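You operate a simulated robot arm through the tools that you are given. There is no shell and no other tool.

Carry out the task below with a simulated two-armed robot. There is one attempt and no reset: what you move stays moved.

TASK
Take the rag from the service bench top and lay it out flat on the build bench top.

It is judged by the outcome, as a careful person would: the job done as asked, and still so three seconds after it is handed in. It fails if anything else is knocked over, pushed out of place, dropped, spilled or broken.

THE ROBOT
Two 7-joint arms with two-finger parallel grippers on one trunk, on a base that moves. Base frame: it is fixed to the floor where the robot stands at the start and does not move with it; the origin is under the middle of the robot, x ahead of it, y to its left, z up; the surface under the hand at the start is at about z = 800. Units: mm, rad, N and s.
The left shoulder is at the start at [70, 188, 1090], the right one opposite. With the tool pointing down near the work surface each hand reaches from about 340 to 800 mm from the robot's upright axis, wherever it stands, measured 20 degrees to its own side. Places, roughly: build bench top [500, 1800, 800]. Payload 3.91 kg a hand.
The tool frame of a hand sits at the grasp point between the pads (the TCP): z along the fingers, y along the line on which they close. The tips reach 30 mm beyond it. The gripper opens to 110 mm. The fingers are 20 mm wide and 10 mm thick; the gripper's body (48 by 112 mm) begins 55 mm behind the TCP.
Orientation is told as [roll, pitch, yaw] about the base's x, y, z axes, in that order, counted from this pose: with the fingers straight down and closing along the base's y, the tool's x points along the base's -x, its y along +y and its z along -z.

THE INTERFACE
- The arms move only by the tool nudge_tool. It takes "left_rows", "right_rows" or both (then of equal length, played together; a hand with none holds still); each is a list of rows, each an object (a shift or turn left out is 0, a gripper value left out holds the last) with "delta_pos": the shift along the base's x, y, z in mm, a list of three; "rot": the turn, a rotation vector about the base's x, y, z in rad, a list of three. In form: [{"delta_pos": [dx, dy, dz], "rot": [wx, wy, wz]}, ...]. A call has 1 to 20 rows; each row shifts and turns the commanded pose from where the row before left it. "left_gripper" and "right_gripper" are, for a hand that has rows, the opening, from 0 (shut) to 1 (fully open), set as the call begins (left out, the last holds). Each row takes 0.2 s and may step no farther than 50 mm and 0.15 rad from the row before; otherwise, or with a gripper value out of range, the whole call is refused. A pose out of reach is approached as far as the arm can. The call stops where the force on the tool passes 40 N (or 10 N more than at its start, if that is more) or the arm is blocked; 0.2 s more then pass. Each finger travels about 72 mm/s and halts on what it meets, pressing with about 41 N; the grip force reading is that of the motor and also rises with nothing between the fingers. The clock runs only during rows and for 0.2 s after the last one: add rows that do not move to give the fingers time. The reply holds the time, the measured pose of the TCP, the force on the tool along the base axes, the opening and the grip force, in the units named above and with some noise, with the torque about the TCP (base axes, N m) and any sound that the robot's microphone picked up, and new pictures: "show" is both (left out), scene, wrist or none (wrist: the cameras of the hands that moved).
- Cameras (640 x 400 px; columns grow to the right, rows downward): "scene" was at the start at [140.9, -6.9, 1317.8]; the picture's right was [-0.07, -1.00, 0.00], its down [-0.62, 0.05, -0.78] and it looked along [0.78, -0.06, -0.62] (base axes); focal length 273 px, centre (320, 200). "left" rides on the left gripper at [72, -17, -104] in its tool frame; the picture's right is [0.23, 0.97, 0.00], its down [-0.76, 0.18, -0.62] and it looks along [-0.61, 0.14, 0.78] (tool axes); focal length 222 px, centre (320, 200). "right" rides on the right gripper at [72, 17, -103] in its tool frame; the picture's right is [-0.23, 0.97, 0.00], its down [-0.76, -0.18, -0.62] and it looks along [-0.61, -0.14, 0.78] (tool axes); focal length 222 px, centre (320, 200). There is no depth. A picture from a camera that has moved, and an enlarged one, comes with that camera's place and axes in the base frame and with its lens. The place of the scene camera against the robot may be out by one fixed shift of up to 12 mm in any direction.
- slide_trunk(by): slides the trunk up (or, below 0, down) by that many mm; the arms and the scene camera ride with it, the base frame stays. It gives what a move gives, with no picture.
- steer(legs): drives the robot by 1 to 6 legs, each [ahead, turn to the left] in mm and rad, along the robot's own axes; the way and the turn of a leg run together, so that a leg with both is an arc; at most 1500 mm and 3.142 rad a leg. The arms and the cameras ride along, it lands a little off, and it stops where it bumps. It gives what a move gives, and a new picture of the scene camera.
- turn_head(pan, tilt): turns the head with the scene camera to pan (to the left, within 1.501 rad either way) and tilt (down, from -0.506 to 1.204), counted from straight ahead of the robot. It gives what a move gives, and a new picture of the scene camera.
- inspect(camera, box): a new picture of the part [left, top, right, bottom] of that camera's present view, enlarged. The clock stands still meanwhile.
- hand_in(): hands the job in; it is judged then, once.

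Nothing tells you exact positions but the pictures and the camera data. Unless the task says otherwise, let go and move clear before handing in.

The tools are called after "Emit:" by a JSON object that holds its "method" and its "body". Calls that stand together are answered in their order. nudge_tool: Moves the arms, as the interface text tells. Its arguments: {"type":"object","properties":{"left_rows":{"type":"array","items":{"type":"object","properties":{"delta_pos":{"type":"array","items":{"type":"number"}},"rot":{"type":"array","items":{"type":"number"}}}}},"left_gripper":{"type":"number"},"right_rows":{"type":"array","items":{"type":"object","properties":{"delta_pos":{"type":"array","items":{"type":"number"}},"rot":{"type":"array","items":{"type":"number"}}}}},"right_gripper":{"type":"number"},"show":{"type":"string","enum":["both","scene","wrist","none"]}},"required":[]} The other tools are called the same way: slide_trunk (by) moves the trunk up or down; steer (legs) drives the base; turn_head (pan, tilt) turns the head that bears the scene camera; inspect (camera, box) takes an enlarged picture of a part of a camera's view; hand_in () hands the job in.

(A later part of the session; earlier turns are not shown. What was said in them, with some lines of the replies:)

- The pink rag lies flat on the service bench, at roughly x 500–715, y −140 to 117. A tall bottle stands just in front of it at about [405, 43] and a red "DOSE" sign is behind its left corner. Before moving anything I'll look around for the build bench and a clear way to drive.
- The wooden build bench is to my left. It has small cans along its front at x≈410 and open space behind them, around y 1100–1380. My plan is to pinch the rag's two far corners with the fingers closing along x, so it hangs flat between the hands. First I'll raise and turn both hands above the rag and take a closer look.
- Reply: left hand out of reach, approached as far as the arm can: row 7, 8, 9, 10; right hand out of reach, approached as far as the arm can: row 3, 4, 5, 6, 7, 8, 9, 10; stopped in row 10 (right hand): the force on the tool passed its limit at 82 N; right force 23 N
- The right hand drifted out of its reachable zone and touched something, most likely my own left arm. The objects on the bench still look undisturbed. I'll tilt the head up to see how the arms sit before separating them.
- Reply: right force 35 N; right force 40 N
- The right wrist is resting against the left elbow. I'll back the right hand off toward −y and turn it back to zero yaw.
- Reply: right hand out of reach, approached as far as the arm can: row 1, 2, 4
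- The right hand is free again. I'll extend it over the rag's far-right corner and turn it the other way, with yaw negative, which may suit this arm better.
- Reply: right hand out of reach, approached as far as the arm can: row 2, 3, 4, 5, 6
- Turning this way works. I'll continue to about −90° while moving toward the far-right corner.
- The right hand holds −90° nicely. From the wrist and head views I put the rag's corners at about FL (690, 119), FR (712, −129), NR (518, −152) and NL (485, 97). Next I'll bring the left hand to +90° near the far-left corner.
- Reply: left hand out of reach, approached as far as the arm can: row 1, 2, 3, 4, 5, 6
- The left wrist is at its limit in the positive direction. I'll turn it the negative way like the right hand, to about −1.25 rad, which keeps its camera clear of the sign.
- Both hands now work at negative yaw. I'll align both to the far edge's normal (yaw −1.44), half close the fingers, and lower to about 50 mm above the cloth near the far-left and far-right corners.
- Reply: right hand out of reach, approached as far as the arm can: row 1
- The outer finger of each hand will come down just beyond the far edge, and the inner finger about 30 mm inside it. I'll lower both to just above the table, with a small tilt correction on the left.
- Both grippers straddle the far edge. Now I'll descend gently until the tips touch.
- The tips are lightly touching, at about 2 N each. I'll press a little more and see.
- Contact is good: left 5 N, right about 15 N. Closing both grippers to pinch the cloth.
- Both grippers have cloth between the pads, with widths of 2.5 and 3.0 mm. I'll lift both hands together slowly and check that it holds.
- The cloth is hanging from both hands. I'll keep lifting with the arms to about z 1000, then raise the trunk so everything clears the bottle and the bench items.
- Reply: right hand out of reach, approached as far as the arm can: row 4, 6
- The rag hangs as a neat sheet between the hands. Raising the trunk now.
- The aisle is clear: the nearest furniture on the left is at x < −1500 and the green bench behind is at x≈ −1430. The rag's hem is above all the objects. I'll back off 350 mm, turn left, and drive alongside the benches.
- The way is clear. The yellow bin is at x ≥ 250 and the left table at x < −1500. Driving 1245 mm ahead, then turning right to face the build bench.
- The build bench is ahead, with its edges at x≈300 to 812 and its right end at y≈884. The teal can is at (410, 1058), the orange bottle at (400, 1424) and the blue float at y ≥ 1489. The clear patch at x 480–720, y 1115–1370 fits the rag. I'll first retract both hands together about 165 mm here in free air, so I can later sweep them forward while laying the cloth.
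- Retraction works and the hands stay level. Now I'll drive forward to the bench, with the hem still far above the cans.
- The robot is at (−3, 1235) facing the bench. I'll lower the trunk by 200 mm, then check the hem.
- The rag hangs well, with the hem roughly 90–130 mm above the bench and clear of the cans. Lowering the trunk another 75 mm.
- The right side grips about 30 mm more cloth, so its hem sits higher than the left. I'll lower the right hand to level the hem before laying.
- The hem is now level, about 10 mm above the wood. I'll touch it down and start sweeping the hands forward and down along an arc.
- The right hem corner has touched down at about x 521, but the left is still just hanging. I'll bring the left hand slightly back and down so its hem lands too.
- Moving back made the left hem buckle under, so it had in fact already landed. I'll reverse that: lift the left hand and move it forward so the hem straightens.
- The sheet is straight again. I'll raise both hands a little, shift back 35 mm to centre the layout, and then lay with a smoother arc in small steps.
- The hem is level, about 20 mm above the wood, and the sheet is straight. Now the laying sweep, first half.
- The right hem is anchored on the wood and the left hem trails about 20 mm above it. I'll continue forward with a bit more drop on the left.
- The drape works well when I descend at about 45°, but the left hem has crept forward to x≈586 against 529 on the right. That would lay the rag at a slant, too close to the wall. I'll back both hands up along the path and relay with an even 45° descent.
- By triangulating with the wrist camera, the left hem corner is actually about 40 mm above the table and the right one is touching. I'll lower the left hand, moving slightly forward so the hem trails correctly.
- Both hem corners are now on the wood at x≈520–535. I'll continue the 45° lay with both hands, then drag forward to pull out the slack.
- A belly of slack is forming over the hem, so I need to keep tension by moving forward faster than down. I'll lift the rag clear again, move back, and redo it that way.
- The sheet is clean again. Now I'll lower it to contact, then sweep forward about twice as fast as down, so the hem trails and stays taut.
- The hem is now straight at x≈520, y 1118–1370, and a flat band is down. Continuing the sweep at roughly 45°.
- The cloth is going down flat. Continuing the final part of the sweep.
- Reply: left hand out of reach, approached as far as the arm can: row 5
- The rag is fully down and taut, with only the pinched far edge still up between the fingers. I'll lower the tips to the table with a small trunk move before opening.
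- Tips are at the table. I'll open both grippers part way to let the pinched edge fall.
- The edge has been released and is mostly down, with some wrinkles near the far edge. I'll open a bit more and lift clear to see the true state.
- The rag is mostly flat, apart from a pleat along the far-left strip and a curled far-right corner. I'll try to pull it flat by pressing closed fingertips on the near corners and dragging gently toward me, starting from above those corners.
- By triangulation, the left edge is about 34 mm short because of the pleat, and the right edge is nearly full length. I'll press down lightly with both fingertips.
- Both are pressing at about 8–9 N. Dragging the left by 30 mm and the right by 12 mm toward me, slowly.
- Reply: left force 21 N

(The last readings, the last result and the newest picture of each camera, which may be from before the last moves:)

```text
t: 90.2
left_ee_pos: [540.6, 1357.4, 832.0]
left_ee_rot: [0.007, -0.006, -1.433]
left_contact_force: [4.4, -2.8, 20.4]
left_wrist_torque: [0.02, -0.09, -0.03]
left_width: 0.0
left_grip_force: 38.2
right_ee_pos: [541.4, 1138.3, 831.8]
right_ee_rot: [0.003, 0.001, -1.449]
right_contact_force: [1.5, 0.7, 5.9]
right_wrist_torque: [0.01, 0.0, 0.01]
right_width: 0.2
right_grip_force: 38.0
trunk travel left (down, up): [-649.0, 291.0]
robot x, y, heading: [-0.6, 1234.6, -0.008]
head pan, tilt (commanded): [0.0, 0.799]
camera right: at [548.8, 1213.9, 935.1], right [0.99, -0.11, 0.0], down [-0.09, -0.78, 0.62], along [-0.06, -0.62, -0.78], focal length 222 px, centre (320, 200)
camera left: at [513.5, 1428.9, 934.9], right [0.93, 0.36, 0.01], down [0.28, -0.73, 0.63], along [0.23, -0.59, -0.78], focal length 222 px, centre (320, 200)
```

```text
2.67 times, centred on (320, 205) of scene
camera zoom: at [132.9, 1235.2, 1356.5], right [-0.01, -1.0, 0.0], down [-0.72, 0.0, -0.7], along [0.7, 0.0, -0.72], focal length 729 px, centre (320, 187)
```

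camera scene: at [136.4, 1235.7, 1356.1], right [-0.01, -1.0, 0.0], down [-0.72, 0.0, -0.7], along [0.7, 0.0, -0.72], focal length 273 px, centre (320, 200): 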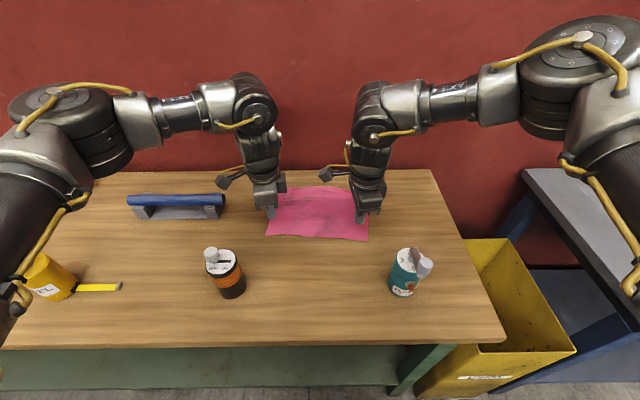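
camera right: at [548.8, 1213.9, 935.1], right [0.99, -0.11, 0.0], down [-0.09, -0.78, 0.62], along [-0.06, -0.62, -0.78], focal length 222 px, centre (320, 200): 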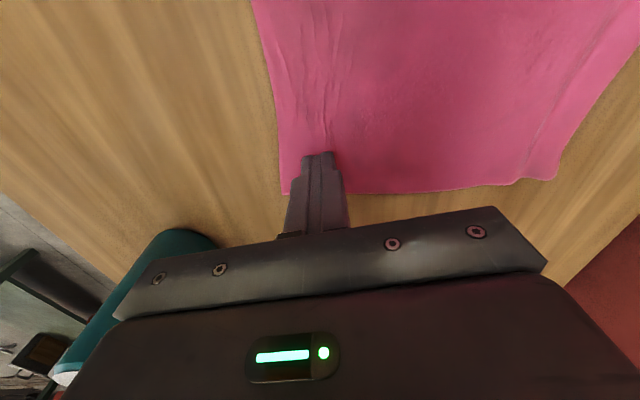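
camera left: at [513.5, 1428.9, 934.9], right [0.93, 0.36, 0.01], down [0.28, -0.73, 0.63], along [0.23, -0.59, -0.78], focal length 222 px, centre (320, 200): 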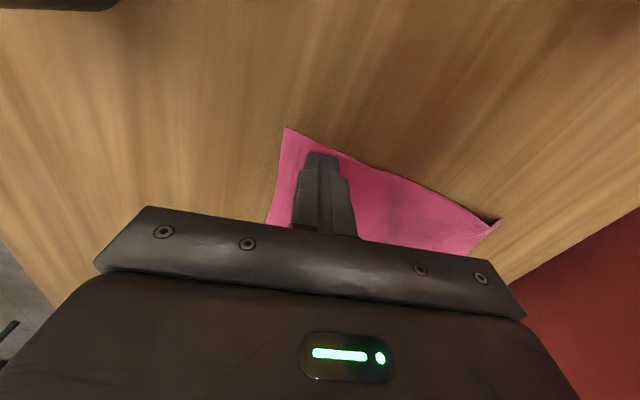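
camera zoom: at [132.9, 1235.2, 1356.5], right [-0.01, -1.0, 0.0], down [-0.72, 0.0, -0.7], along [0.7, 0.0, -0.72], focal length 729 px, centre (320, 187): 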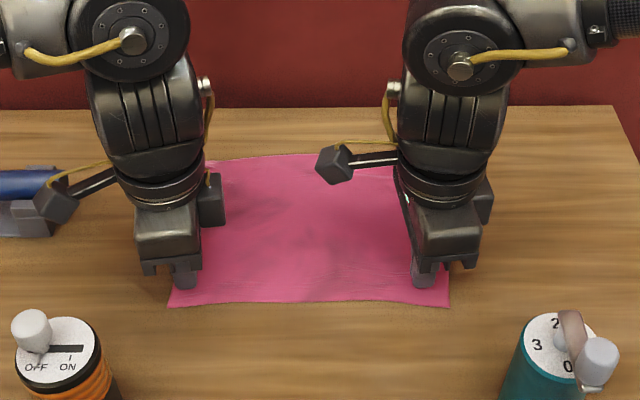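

That worked very well: the pleat is pulled out and the rag follows the fingertips. A few millimetres more on both sides, then I'll lift off.

Emit:
{"method": "nudge_tool", "body": {"left_rows": [{"delta_pos": [-3, 0.5, 0.5]}, {"delta_pos": [-3, 0.5, 0]}, {"delta_pos": [-2, 0.5, 0]}, {"delta_pos": [0, 0, 3]}, {"delta_pos": [0, 0, 12]}, {"delta_pos": [0, 0, 30]}, {"delta_pos": [5, 0, 40]}, {"delta_pos": [5, 0, 40]}], "right_rows": [{"delta_pos": [-2, -0.5, 0]}, {"delta_pos": [-2, -0.5, 0]}, {"delta_pos": [-2, -0.5, 0]}, {"delta_pos": [0, 0, 3]}, {"delta_pos": [0, 0, 12]}, {"delta_pos": [0, 0, 30]}, {"delta_pos": [5, 0, 40]}, {"delta_pos": [5, 0, 40]}]}}

Emit:
{"method": "inspect", "body": {"camera": "left", "box": [180, 0, 560, 240]}}

Emit:
{"method": "inspect", "body": {"camera": "right", "box": [180, 0, 560, 240]}}

Emit:
{"method": "inspect", "body": {"camera": "scene", "box": [240, 170, 400, 270]}}

```text
t: 92.0
left_ee_pos: [542.2, 1360.2, 954.8]
left_ee_rot: [0.005, -0.006, -1.433]
left_contact_force: [0.0, -0.3, -0.7]
left_wrist_torque: [0.04, -0.03, 0.02]
left_width: 0.1
left_grip_force: 37.7
right_ee_pos: [544.4, 1136.9, 956.8]
right_ee_rot: [0.004, 0.0, -1.448]
right_contact_force: [0.5, 0.3, 0.0]
right_wrist_torque: [-0.01, -0.02, -0.01]
right_width: 0.0
right_grip_force: 37.5
trunk travel left (down, up): [-649.0, 291.0]
robot x, y, heading: [1.8, 1234.6, -0.002]
head pan, tilt (commanded): [0.0, 0.799]
camera scene: at [132.8, 1235.4, 1356.2], right [-0.01, -1.0, 0.0], down [-0.72, 0.0, -0.7], along [0.7, 0.0, -0.72], focal length 273 px, centre (320, 200)
camera right: at [553.1, 1212.4, 1060.1], right [0.99, -0.11, 0.0], down [-0.09, -0.78, 0.62], along [-0.06, -0.62, -0.78], focal length 222 px, centre (320, 200)
camera left: at [515.1, 1430.4, 1059.2], right [0.93, 0.36, 0.0], down [0.28, -0.73, 0.63], along [0.23, -0.58, -0.78], focal length 222 px, centre (320, 200)
```

scene: 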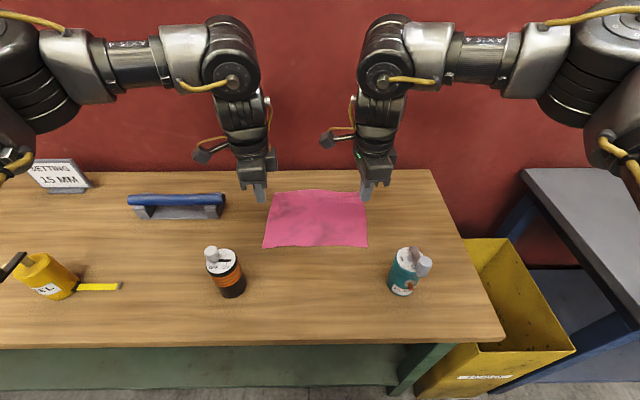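
right: 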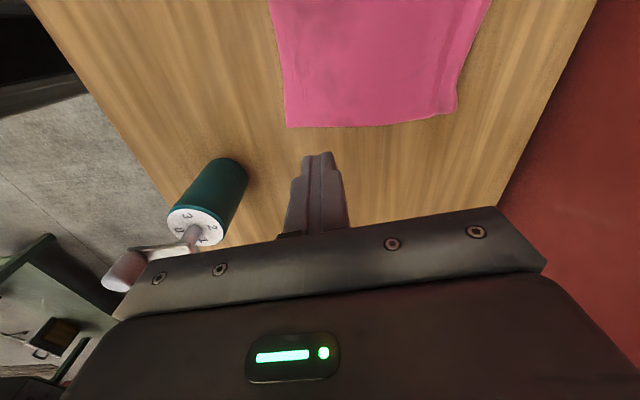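
left: 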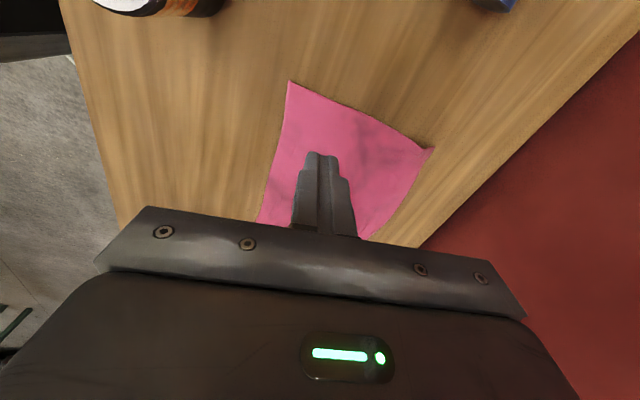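

```text
1.67 times, centred on (370, 120) of left
camera zoom: at [515.1, 1430.4, 1059.2], right [0.93, 0.36, 0.0], down [0.28, -0.73, 0.63], along [0.23, -0.58, -0.78], focal length 370 px, centre (237, 333)
```

zoom: 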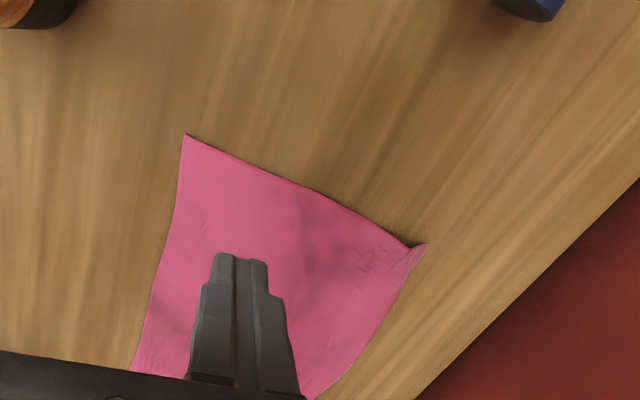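

```text
1.67 times, centred on (370, 120) of right
camera zoom: at [553.1, 1212.4, 1060.1], right [0.99, -0.11, 0.0], down [-0.09, -0.78, 0.62], along [-0.06, -0.62, -0.78], focal length 370 px, centre (237, 333)
```

zoom: 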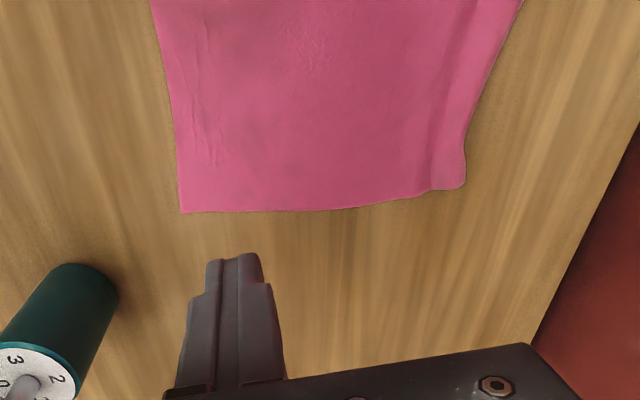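

```text
4.00 times, centred on (320, 220) of scene
camera zoom: at [132.8, 1235.4, 1356.2], right [-0.01, -1.0, 0.0], down [-0.72, 0.0, -0.7], along [0.7, 0.0, -0.72], focal length 1093 px, centre (320, 120)
```

zoom: 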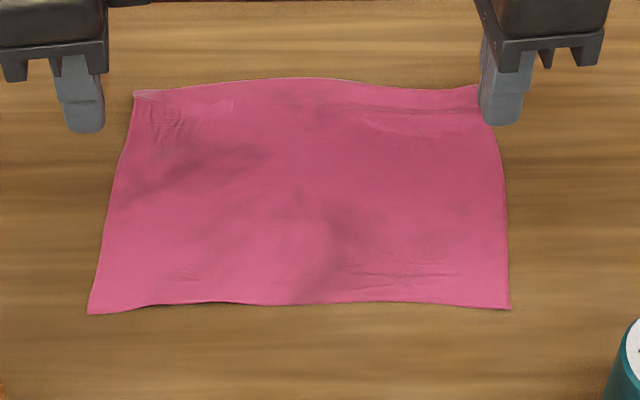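

The rag is now nearly flat, about 250 × 190 mm. As a last touch I'll press near the two far corners and pull them outward a few millimetres to remove the last wrinkles.

Emit:
{"method": "nudge_tool", "body": {"left_rows": [{"delta_pos": [33, -2, 0]}, {"delta_pos": [33, -2, 0]}, {"delta_pos": [33, -2, 0]}, {"delta_pos": [31, -2, 0]}, {"delta_pos": [0, 0, -40]}, {"delta_pos": [0, 0, -40]}, {"delta_pos": [0, 0, -30]}, {"delta_pos": [0, 0, -8]}], "right_rows": [{"delta_pos": [35, 0, 0]}, {"delta_pos": [35, -1, 0]}, {"delta_pos": [35, -1, 0]}, {"delta_pos": [34, 0, 0]}, {"delta_pos": [0, 0, -40]}, {"delta_pos": [0, 0, -40]}, {"delta_pos": [0, 0, -30]}, {"delta_pos": [0, 0, -8]}], "show": "both"}}

```text
t: 93.8
left_ee_pos: [672.7, 1352.1, 836.4]
left_ee_rot: [0.005, -0.005, -1.433]
left_contact_force: [0.1, 0.4, -0.5]
left_wrist_torque: [0.03, -0.01, -0.04]
left_width: 0.0
left_grip_force: 37.6
right_ee_pos: [685.1, 1135.9, 837.5]
right_ee_rot: [0.002, 0.001, -1.447]
right_contact_force: [-0.3, -0.2, 0.1]
right_wrist_torque: [0.0, 0.0, 0.05]
right_width: 0.1
right_grip_force: 38.3
trunk travel left (down, up): [-649.0, 291.0]
robot x, y, heading: [-3.6, 1235.8, -0.005]
head pan, tilt (commanded): [0.0, 0.799]
camera scene: at [134.9, 1236.0, 1356.2], right [-0.01, -1.0, 0.0], down [-0.72, 0.0, -0.7], along [0.7, 0.0, -0.72], focal length 273 px, centre (320, 200)
camera right: at [693.3, 1210.7, 940.5], right [0.99, -0.11, 0.0], down [-0.09, -0.78, 0.62], along [-0.07, -0.62, -0.78], focal length 222 px, centre (320, 200)
camera left: at [646.9, 1423.4, 940.7], right [0.93, 0.36, 0.0], down [0.28, -0.73, 0.63], along [0.23, -0.59, -0.78], focal length 222 px, centre (320, 200)
```

scene: 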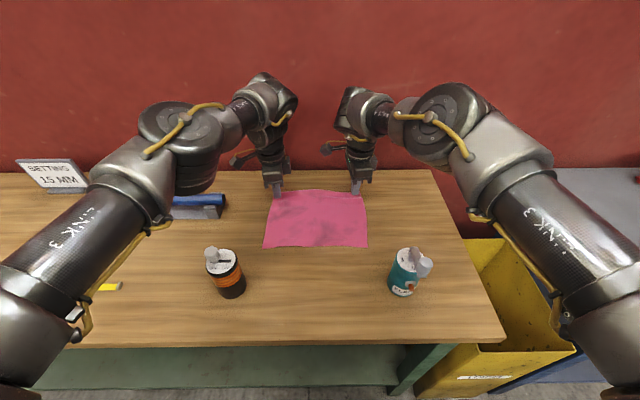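
right: 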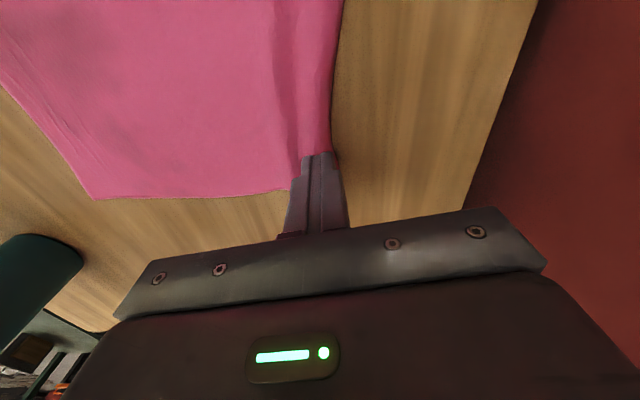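
left: 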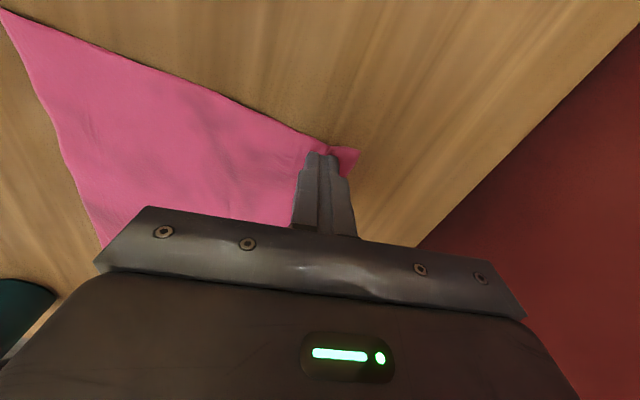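

Both fingertips are over the far corners, just above the cloth. Pressing down gently.

Emit:
{"method": "nudge_tool", "body": {"left_rows": [{"delta_pos": [0, 0, -3]}, {"delta_pos": [0, 0, -2]}, {"delta_pos": [0, 0, -1]}], "right_rows": [{"delta_pos": [0, 0, -3]}, {"delta_pos": [0, 0, -2]}, {"delta_pos": [0, 0, -1]}], "show": "none"}}

```text
t: 94.6
left_ee_pos: [673.7, 1352.0, 831.9]
left_ee_rot: [0.005, -0.004, -1.432]
left_contact_force: [0.2, 0.5, 4.2]
left_wrist_torque: [0.01, -0.02, 0.02]
left_width: 0.0
left_grip_force: 37.5
right_ee_pos: [686.2, 1135.6, 832.9]
right_ee_rot: [0.002, 0.002, -1.449]
right_contact_force: [0.0, 0.5, 0.4]
right_wrist_torque: [0.0, -0.01, 0.0]
right_width: 0.3
right_grip_force: 37.4
trunk travel left (down, up): [-649.0, 291.0]
robot x, y, heading: [-0.2, 1235.3, -0.003]
head pan, tilt (commanded): [0.0, 0.799]
```

Emit:
{"method": "nudge_tool", "body": {"left_rows": [{"delta_pos": [0, 0, -0.7]}, {"delta_pos": [0, 0, 0]}, {"delta_pos": [3, 1.5, 0]}, {"delta_pos": [3, 1.5, 0]}, {"delta_pos": [3, 1.5, 0]}, {"delta_pos": [3, 1, 0]}], "right_rows": [{"delta_pos": [0, 0, -1.3]}, {"delta_pos": [0, 0, -0.8]}, {"delta_pos": [2, -0.5, 0]}, {"delta_pos": [2, -0.5, 0]}, {"delta_pos": [2, -0.5, 0]}, {"delta_pos": [1, -0.5, 0]}], "show": "wrist"}}

Emit:
{"method": "inspect", "body": {"camera": "scene", "box": [240, 170, 400, 270]}}

```text
t: 96.0
left_ee_pos: [685.0, 1357.5, 832.2]
left_ee_rot: [0.006, -0.005, -1.433]
left_contact_force: [-0.8, -0.6, 2.3]
left_wrist_torque: [-0.01, 0.03, 0.03]
left_width: 0.0
left_grip_force: 37.9
right_ee_pos: [689.1, 1134.0, 832.2]
right_ee_rot: [0.005, 0.003, -1.45]
right_contact_force: [-1.7, 0.3, 10.5]
right_wrist_torque: [-0.03, 0.09, 0.03]
right_width: 0.0
right_grip_force: 37.3
trunk travel left (down, up): [-649.0, 291.0]
robot x, y, heading: [2.9, 1236.7, -0.007]
head pan, tilt (commanded): [0.0, 0.799]
camera right: at [697.2, 1209.2, 935.1], right [0.99, -0.11, 0.0], down [-0.09, -0.78, 0.62], along [-0.06, -0.62, -0.78], focal length 222 px, centre (320, 200)
camera left: at [657.2, 1428.1, 935.4], right [0.93, 0.36, 0.0], down [0.28, -0.73, 0.63], along [0.23, -0.59, -0.78], focal length 222 px, centre (320, 200)
```

right: 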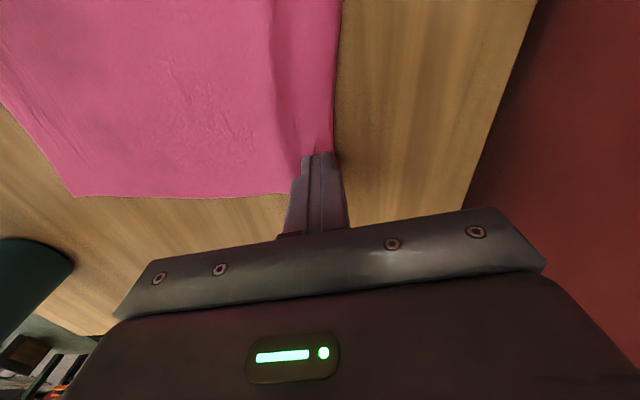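
left: 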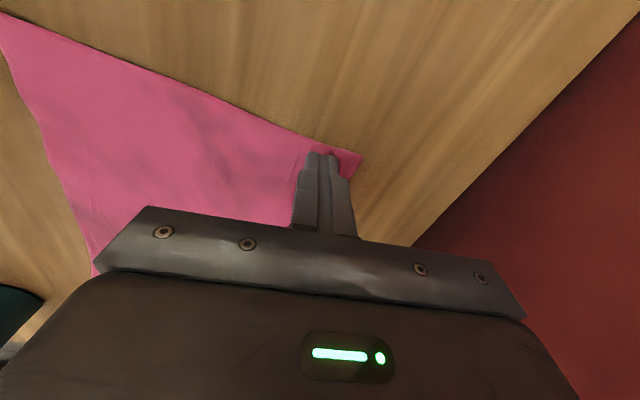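

```text
4.00 times, centred on (320, 220) of scene
camera zoom: at [132.5, 1235.9, 1356.5], right [-0.01, -1.0, 0.0], down [-0.72, 0.0, -0.7], along [0.7, 0.0, -0.72], focal length 1093 px, centre (320, 120)
```

zoom: 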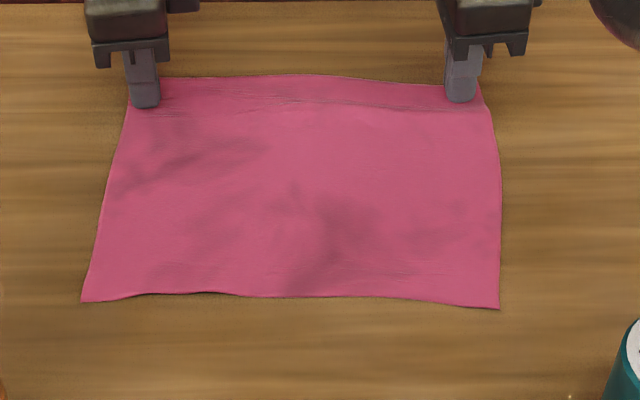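

Both far corners are pulled out. Lifting straight up, clear of the cloth.

Emit:
{"method": "nudge_tool", "body": {"left_rows": [{"delta_pos": [0, 0, 3]}, {"delta_pos": [0, 0, 10]}, {"delta_pos": [-3, 0, 25]}, {"delta_pos": [-5, 0, 40]}, {"delta_pos": [-10, 0, 40]}], "right_rows": [{"delta_pos": [0, 0, 3]}, {"delta_pos": [0, 0, 10]}, {"delta_pos": [-3, 0, 25]}, {"delta_pos": [-5, 0, 40]}, {"delta_pos": [-10, 0, 40]}], "show": "both"}}

Emit:
{"method": "slide_trunk", "body": {"by": 150}}

Emit:
{"method": "turn_head", "body": {"pan": 0.0, "tilt": 0.95}}

Emit:
{"method": "inspect", "body": {"camera": "scene", "box": [220, 60, 420, 200]}}

Emit:
{"method": "inspect", "body": {"camera": "left", "box": [100, 0, 500, 240]}}

Emit:
{"method": "inspect", "body": {"camera": "right", "box": [100, 0, 500, 240]}}

```text
t: 97.2
left_ee_pos: [664.9, 1356.3, 950.0]
left_ee_rot: [0.007, -0.005, -1.431]
left_contact_force: [-0.6, -0.4, 0.1]
left_wrist_torque: [-0.04, -0.04, 0.02]
left_width: 0.0
left_grip_force: 37.6
right_ee_pos: [671.2, 1132.4, 948.8]
right_ee_rot: [0.006, 0.003, -1.449]
right_contact_force: [0.1, 0.2, 1.4]
right_wrist_torque: [0.0, -0.03, -0.01]
right_width: 0.0
right_grip_force: 37.5
trunk travel left (down, up): [-649.0, 291.0]
robot x, y, heading: [-2.9, 1236.2, -0.005]
head pan, tilt (commanded): [0.0, 0.799]
camera scene: at [131.7, 1235.9, 1356.4], right [-0.01, -1.0, 0.0], down [-0.72, 0.0, -0.7], along [0.7, 0.0, -0.72], focal length 273 px, centre (320, 200)
camera right: at [679.3, 1208.5, 1052.6], right [0.99, -0.11, 0.0], down [-0.09, -0.78, 0.62], along [-0.06, -0.62, -0.78], focal length 222 px, centre (320, 200)
camera left: at [638.2, 1428.2, 1053.4], right [0.93, 0.36, 0.01], down [0.28, -0.73, 0.63], along [0.23, -0.59, -0.78], focal length 222 px, centre (320, 200)
```

scene: 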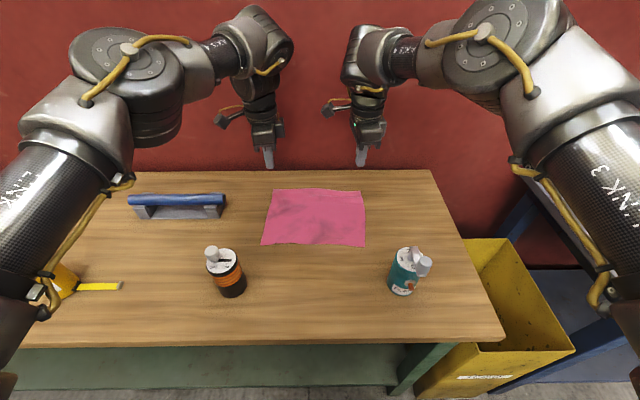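
right: 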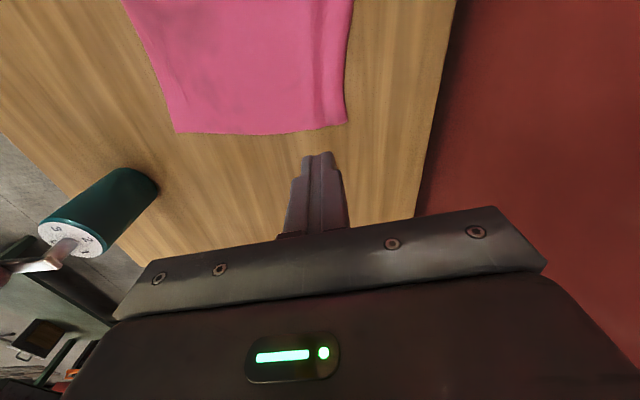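
left: 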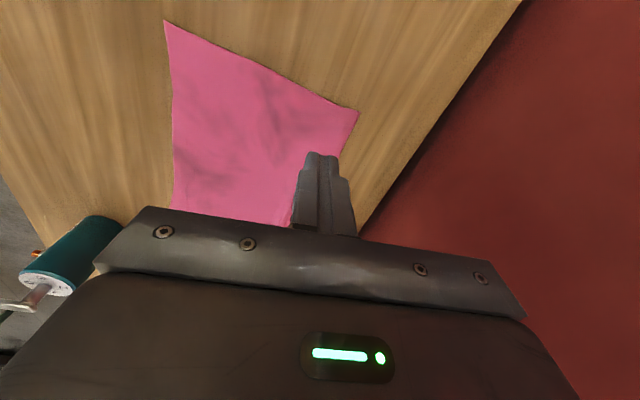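

```text
t: 99.0
left_ee_pos: [667.7, 1357.6, 1096.9]
left_ee_rot: [0.004, -0.006, -1.433]
left_contact_force: [-0.4, 0.1, -0.2]
left_wrist_torque: [0.03, -0.03, 0.0]
left_width: 0.0
left_grip_force: 38.1
right_ee_pos: [673.9, 1133.9, 1097.6]
right_ee_rot: [0.001, 0.001, -1.45]
right_contact_force: [0.3, -0.3, 0.5]
right_wrist_torque: [0.02, -0.02, -0.02]
right_width: 0.3
right_grip_force: 37.1
trunk travel left (down, up): [-799.0, 141.0]
robot x, y, heading: [-1.7, 1240.7, -0.006]
head pan, tilt (commanded): [0.0, 0.799]
```

```text
t: 99.7
left_ee_pos: [668.1, 1357.6, 1098.7]
left_ee_rot: [0.005, -0.005, -1.432]
left_contact_force: [0.7, -0.3, 0.4]
left_wrist_torque: [0.04, -0.01, 0.03]
left_width: 0.0
left_grip_force: 37.3
right_ee_pos: [674.6, 1133.5, 1097.6]
right_ee_rot: [0.002, 0.003, -1.449]
right_contact_force: [-0.3, -0.4, -0.2]
right_wrist_torque: [0.02, -0.05, 0.03]
right_width: 0.0
right_grip_force: 37.7
trunk travel left (down, up): [-799.0, 141.0]
robot x, y, heading: [-0.7, 1235.2, -0.006]
head pan, tilt (commanded): [0.0, 0.949]
camera scene: at [127.4, 1235.8, 1494.6], right [-0.01, -1.0, 0.0], down [-0.81, 0.0, -0.58], along [0.58, 0.0, -0.81], focal length 273 px, centre (320, 200)
```

scene: 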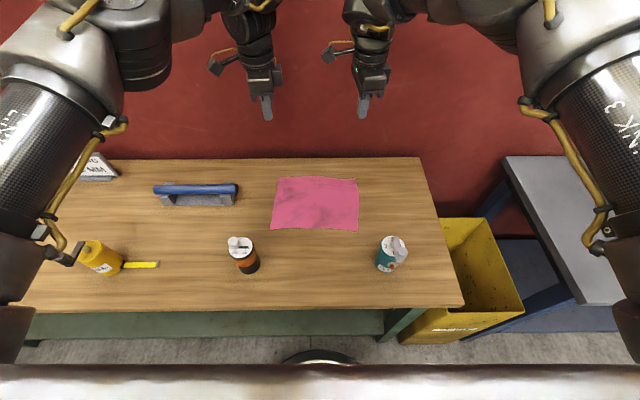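

```text
2.86 times, centred on (320, 130) of scene
camera zoom: at [127.4, 1235.8, 1494.6], right [-0.01, -1.0, 0.0], down [-0.81, 0.0, -0.58], along [0.58, 0.0, -0.81], focal length 781 px, centre (320, 400)
```

zoom: 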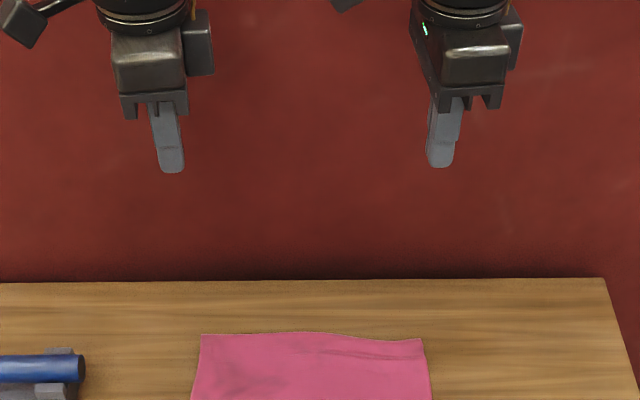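

```text
1.60 times, centred on (300, 120) of left
camera zoom: at [641.1, 1428.2, 1201.1], right [0.93, 0.36, 0.0], down [0.28, -0.73, 0.63], along [0.23, -0.59, -0.78], focal length 355 px, centre (352, 328)
```

zoom: 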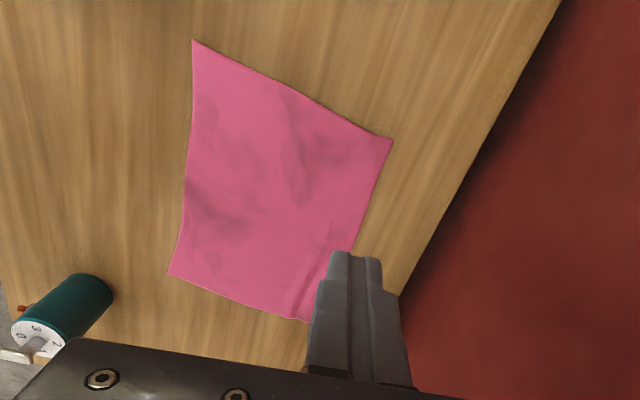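

```text
1.60 times, centred on (300, 120) of right
camera zoom: at [682.3, 1208.2, 1200.6], right [0.99, -0.11, 0.0], down [-0.08, -0.78, 0.62], along [-0.07, -0.62, -0.78], focal length 355 px, centre (352, 328)
```

zoom: 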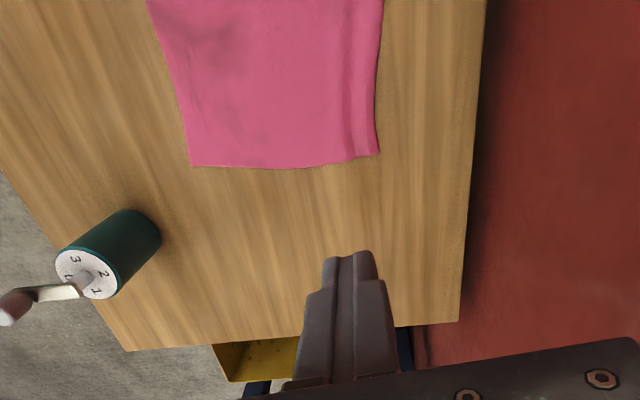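

The rag is flat: its edges measure about 196, 189, 253 and 255 mm, with a faint crease left by the far-right corner. I'll make one more gentle press-and-pull on that corner with the right hand.

Emit:
{"method": "slide_trunk", "body": {"by": -170}}

Emit:
{"method": "nudge_tool", "body": {"right_rows": [{"delta_pos": [5, -1, -25]}, {"delta_pos": [5, -1, -30]}, {"delta_pos": [3, 0, -25]}, {"delta_pos": [0, 0, -10]}, {"delta_pos": [0, 0, -2]}, {"delta_pos": [0, 0, 0]}], "show": "wrist"}}

```text
t: 101.6
left_ee_pos: [667.8, 1357.8, 927.3]
left_ee_rot: [0.004, -0.005, -1.434]
left_contact_force: [-0.3, -0.1, -0.2]
left_wrist_torque: [0.01, 0.0, -0.02]
left_width: 0.0
left_grip_force: 37.0
right_ee_pos: [674.3, 1132.6, 927.9]
right_ee_rot: [0.001, 0.003, -1.449]
right_contact_force: [0.1, -0.5, 0.3]
right_wrist_torque: [-0.01, 0.01, 0.03]
right_width: 0.0
right_grip_force: 38.0
trunk travel left (down, up): [-629.0, 311.0]
robot x, y, heading: [2.9, 1237.5, -0.009]
head pan, tilt (commanded): [0.0, 0.949]
```

```text
t: 103.0
left_ee_pos: [667.9, 1357.2, 928.3]
left_ee_rot: [0.003, -0.006, -1.432]
left_contact_force: [-0.5, 0.0, -0.2]
left_wrist_torque: [-0.02, -0.03, -0.01]
left_width: 0.0
left_grip_force: 37.8
right_ee_pos: [686.8, 1131.9, 835.5]
right_ee_rot: [0.003, 0.0, -1.45]
right_contact_force: [-0.7, 0.6, -0.9]
right_wrist_torque: [-0.01, -0.02, -0.01]
right_width: 0.0
right_grip_force: 37.4
trunk travel left (down, up): [-629.0, 311.0]
robot x, y, heading: [0.4, 1237.5, 0.004]
head pan, tilt (commanded): [0.0, 0.949]
camera right: at [694.9, 1206.4, 938.7], right [0.99, -0.11, 0.0], down [-0.08, -0.78, 0.62], along [-0.07, -0.62, -0.78], focal length 222 px, centre (320, 200)
```

right: 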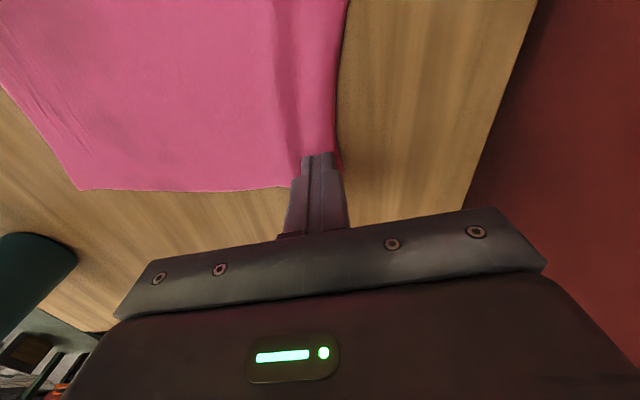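

Emit:
{"method": "nudge_tool", "body": {"right_rows": [{"delta_pos": [0, 0, -2]}, {"delta_pos": [0, 0, -2]}, {"delta_pos": [0, 0, -1]}, {"delta_pos": [0, 0, -0.5]}, {"delta_pos": [0, 0, 0]}], "show": "none"}}

```text
t: 104.2
left_ee_pos: [666.6, 1357.3, 928.0]
left_ee_rot: [0.005, -0.004, -1.434]
left_contact_force: [-0.2, -0.2, -0.5]
left_wrist_torque: [-0.01, 0.02, 0.0]
left_width: 0.0
left_grip_force: 37.7
right_ee_pos: [687.8, 1131.6, 831.1]
right_ee_rot: [0.005, 0.002, -1.449]
right_contact_force: [1.7, -1.2, 13.1]
right_wrist_torque: [-0.02, -0.01, 0.0]
right_width: 0.0
right_grip_force: 37.5
trunk travel left (down, up): [-629.0, 311.0]
robot x, y, heading: [-1.3, 1236.9, -0.003]
head pan, tilt (commanded): [0.0, 0.949]
```

Pressing at 13 N; now pulling outward about 9 mm.

Emit:
{"method": "nudge_tool", "body": {"right_rows": [{"delta_pos": [2, 0, 0]}, {"delta_pos": [2, 0, 0]}, {"delta_pos": [2, 0, 0]}, {"delta_pos": [2, 0, 0]}, {"delta_pos": [1, 0, 0]}, {"delta_pos": [0, 0, 0]}], "show": "wrist"}}

```text
t: 105.6
left_ee_pos: [665.6, 1358.9, 929.5]
left_ee_rot: [0.008, -0.007, -1.433]
left_contact_force: [-1.1, -0.2, 0.5]
left_wrist_torque: [0.04, -0.01, -0.01]
left_width: 0.0
left_grip_force: 37.7
right_ee_pos: [692.0, 1130.3, 832.2]
right_ee_rot: [0.006, 0.002, -1.45]
right_contact_force: [-3.6, 1.2, 15.6]
right_wrist_torque: [-0.04, 0.1, 0.03]
right_width: 0.2
right_grip_force: 38.1
trunk travel left (down, up): [-629.0, 311.0]
robot x, y, heading: [2.6, 1237.1, -0.007]
head pan, tilt (commanded): [0.0, 0.949]
camera right: at [699.9, 1206.1, 935.1], right [0.99, -0.11, 0.01], down [-0.09, -0.78, 0.62], along [-0.06, -0.62, -0.78], focal length 222 px, centre (320, 200)
```

right: 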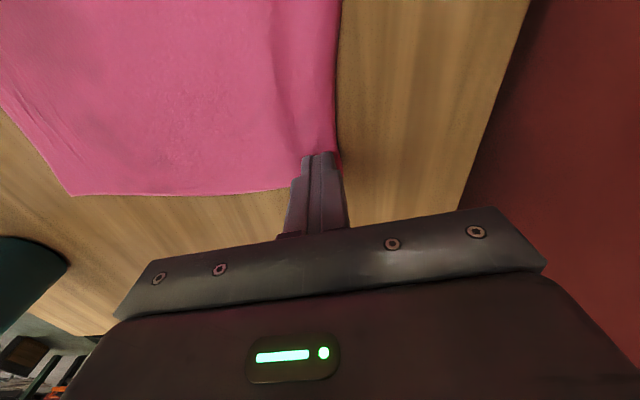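

The crease is nearly gone. Lifting clear and raising both hands well above the bench for a final check.

Emit:
{"method": "nudge_tool", "body": {"right_rows": [{"delta_pos": [0, 0, 3]}, {"delta_pos": [0, 0, 10]}, {"delta_pos": [-5, 0, 25]}, {"delta_pos": [-10, 0, 40]}, {"delta_pos": [-10, 0, 30]}], "show": "none"}}

Emit:
{"method": "slide_trunk", "body": {"by": 250}}

Emit:
{"method": "turn_head", "body": {"pan": 0.0, "tilt": 1.0}}

Emit:
{"method": "inspect", "body": {"camera": "scene", "box": [250, 130, 390, 230]}}

Emit:
{"method": "inspect", "body": {"camera": "left", "box": [100, 0, 500, 240]}}

Emit:
{"method": "inspect", "body": {"camera": "right", "box": [100, 0, 500, 240]}}

```text
t: 106.8
left_ee_pos: [666.9, 1357.1, 927.9]
left_ee_rot: [0.005, -0.005, -1.432]
left_contact_force: [-1.0, -0.2, 0.0]
left_wrist_torque: [-0.01, -0.02, -0.01]
left_width: 0.0
left_grip_force: 37.3
right_ee_pos: [667.0, 1131.5, 937.7]
right_ee_rot: [0.003, 0.003, -1.449]
right_contact_force: [-0.7, -0.4, 0.5]
right_wrist_torque: [0.02, 0.01, 0.0]
right_width: 0.0
right_grip_force: 37.6
right hand out of reach, approached as far as the arm can: row 1
trunk travel left (down, up): [-629.0, 311.0]
robot x, y, heading: [0.2, 1236.1, -0.003]
head pan, tilt (commanded): [0.0, 0.949]
```

```text
t: 109.4
left_ee_pos: [667.0, 1357.7, 1178.4]
left_ee_rot: [0.001, -0.005, -1.433]
left_contact_force: [-0.1, 0.7, 0.0]
left_wrist_torque: [-0.01, -0.01, 0.03]
left_width: 0.0
left_grip_force: 38.0
right_ee_pos: [668.3, 1132.2, 1187.3]
right_ee_rot: [0.002, 0.001, -1.448]
right_contact_force: [0.3, -0.1, 0.4]
right_wrist_torque: [0.0, 0.02, 0.01]
right_width: 0.0
right_grip_force: 37.5
trunk travel left (down, up): [-879.0, 61.0]
robot x, y, heading: [-0.9, 1239.3, -0.006]
head pan, tilt (commanded): [0.0, 0.949]
```

```text
t: 110.0
left_ee_pos: [667.6, 1358.1, 1177.2]
left_ee_rot: [0.004, -0.005, -1.434]
left_contact_force: [0.1, -0.3, 0.6]
left_wrist_torque: [0.02, 0.0, 0.01]
left_width: 0.0
left_grip_force: 37.7
right_ee_pos: [667.9, 1131.6, 1187.1]
right_ee_rot: [0.002, 0.002, -1.449]
right_contact_force: [-0.2, -0.2, -0.3]
right_wrist_torque: [-0.01, 0.0, 0.02]
right_width: 0.1
right_grip_force: 37.5
trunk travel left (down, up): [-879.0, 61.0]
robot x, y, heading: [-2.3, 1234.9, -0.01]
head pan, tilt (commanded): [0.0, 1.0]
camera scene: at [124.1, 1235.8, 1571.0], right [-0.01, -1.0, 0.0], down [-0.84, 0.0, -0.54], along [0.54, 0.0, -0.84], focal length 273 px, centre (320, 200)
```

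scene: 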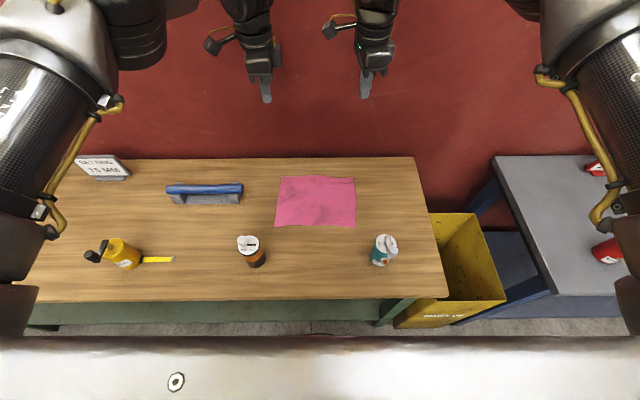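

```text
4.00 times, centred on (320, 180) of scene
camera zoom: at [124.1, 1235.8, 1571.0], right [-0.01, -1.0, 0.0], down [-0.84, 0.0, -0.54], along [0.54, 0.0, -0.84], focal length 1093 px, centre (320, 280)
```

zoom: 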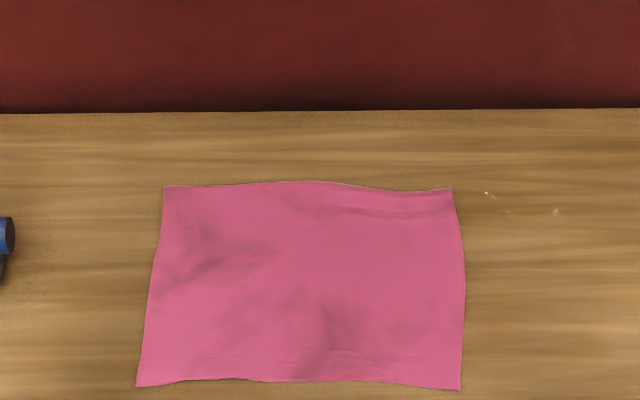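

```text
1.60 times, centred on (300, 120) of left
camera zoom: at [641.0, 1428.2, 1281.2], right [0.93, 0.36, 0.0], down [0.28, -0.73, 0.63], along [0.23, -0.59, -0.78], focal length 355 px, centre (352, 328)
```

zoom: 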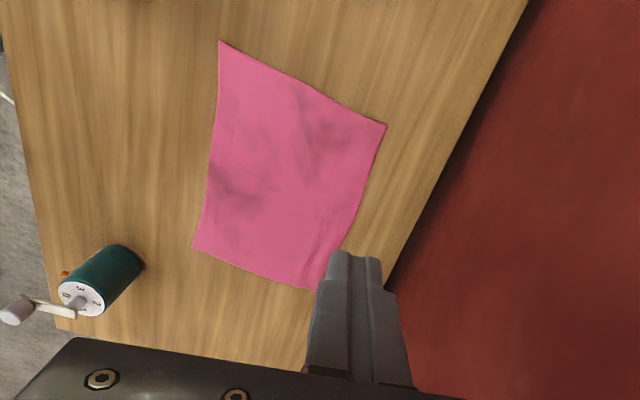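

```text
1.60 times, centred on (300, 120) of right
camera zoom: at [676.3, 1206.9, 1290.8], right [0.99, -0.11, 0.0], down [-0.08, -0.78, 0.62], along [-0.07, -0.62, -0.78], focal length 355 px, centre (352, 328)
```

zoom: 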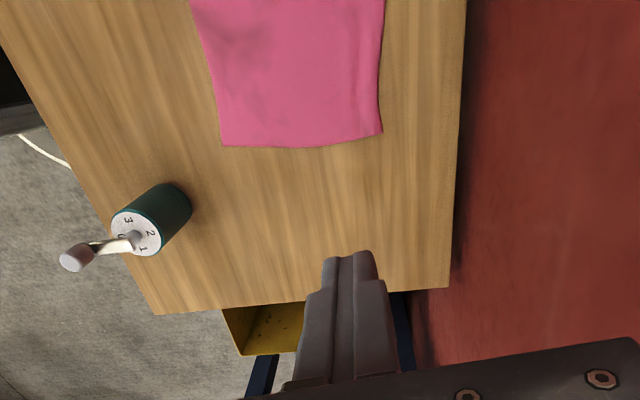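

The rag lies flat and spread out in the clear patch of the build bench, about x 503–703, y 1115–1378. Both hands are empty and well clear, and the cans, blue float and signs in view are where they were. Handing in.

Emit:
{"method": "hand_in", "body": {}}

```text
The job is handed in.
```

The rag is off the service bench and laid out flat on the build bench. It sits in the clear space behind the teal can and the orange bottle, and I've handed the job in.

- **Flatness:** after laying it down, I pulled out a pleat and a curled corner by pressing on the corners and dragging gently. In my last measurement the rag was close to its full size. A faint crease remained near the far-right corner, which one more pull mostly took out.
- **Other items:** everything I could see on both benches at the end was standing where it started. Early on, the right hand bumped my own left arm while I was finding its reach, but it touched nothing on the bench.
- **Arms:** both hands are empty and raised well above the build bench.
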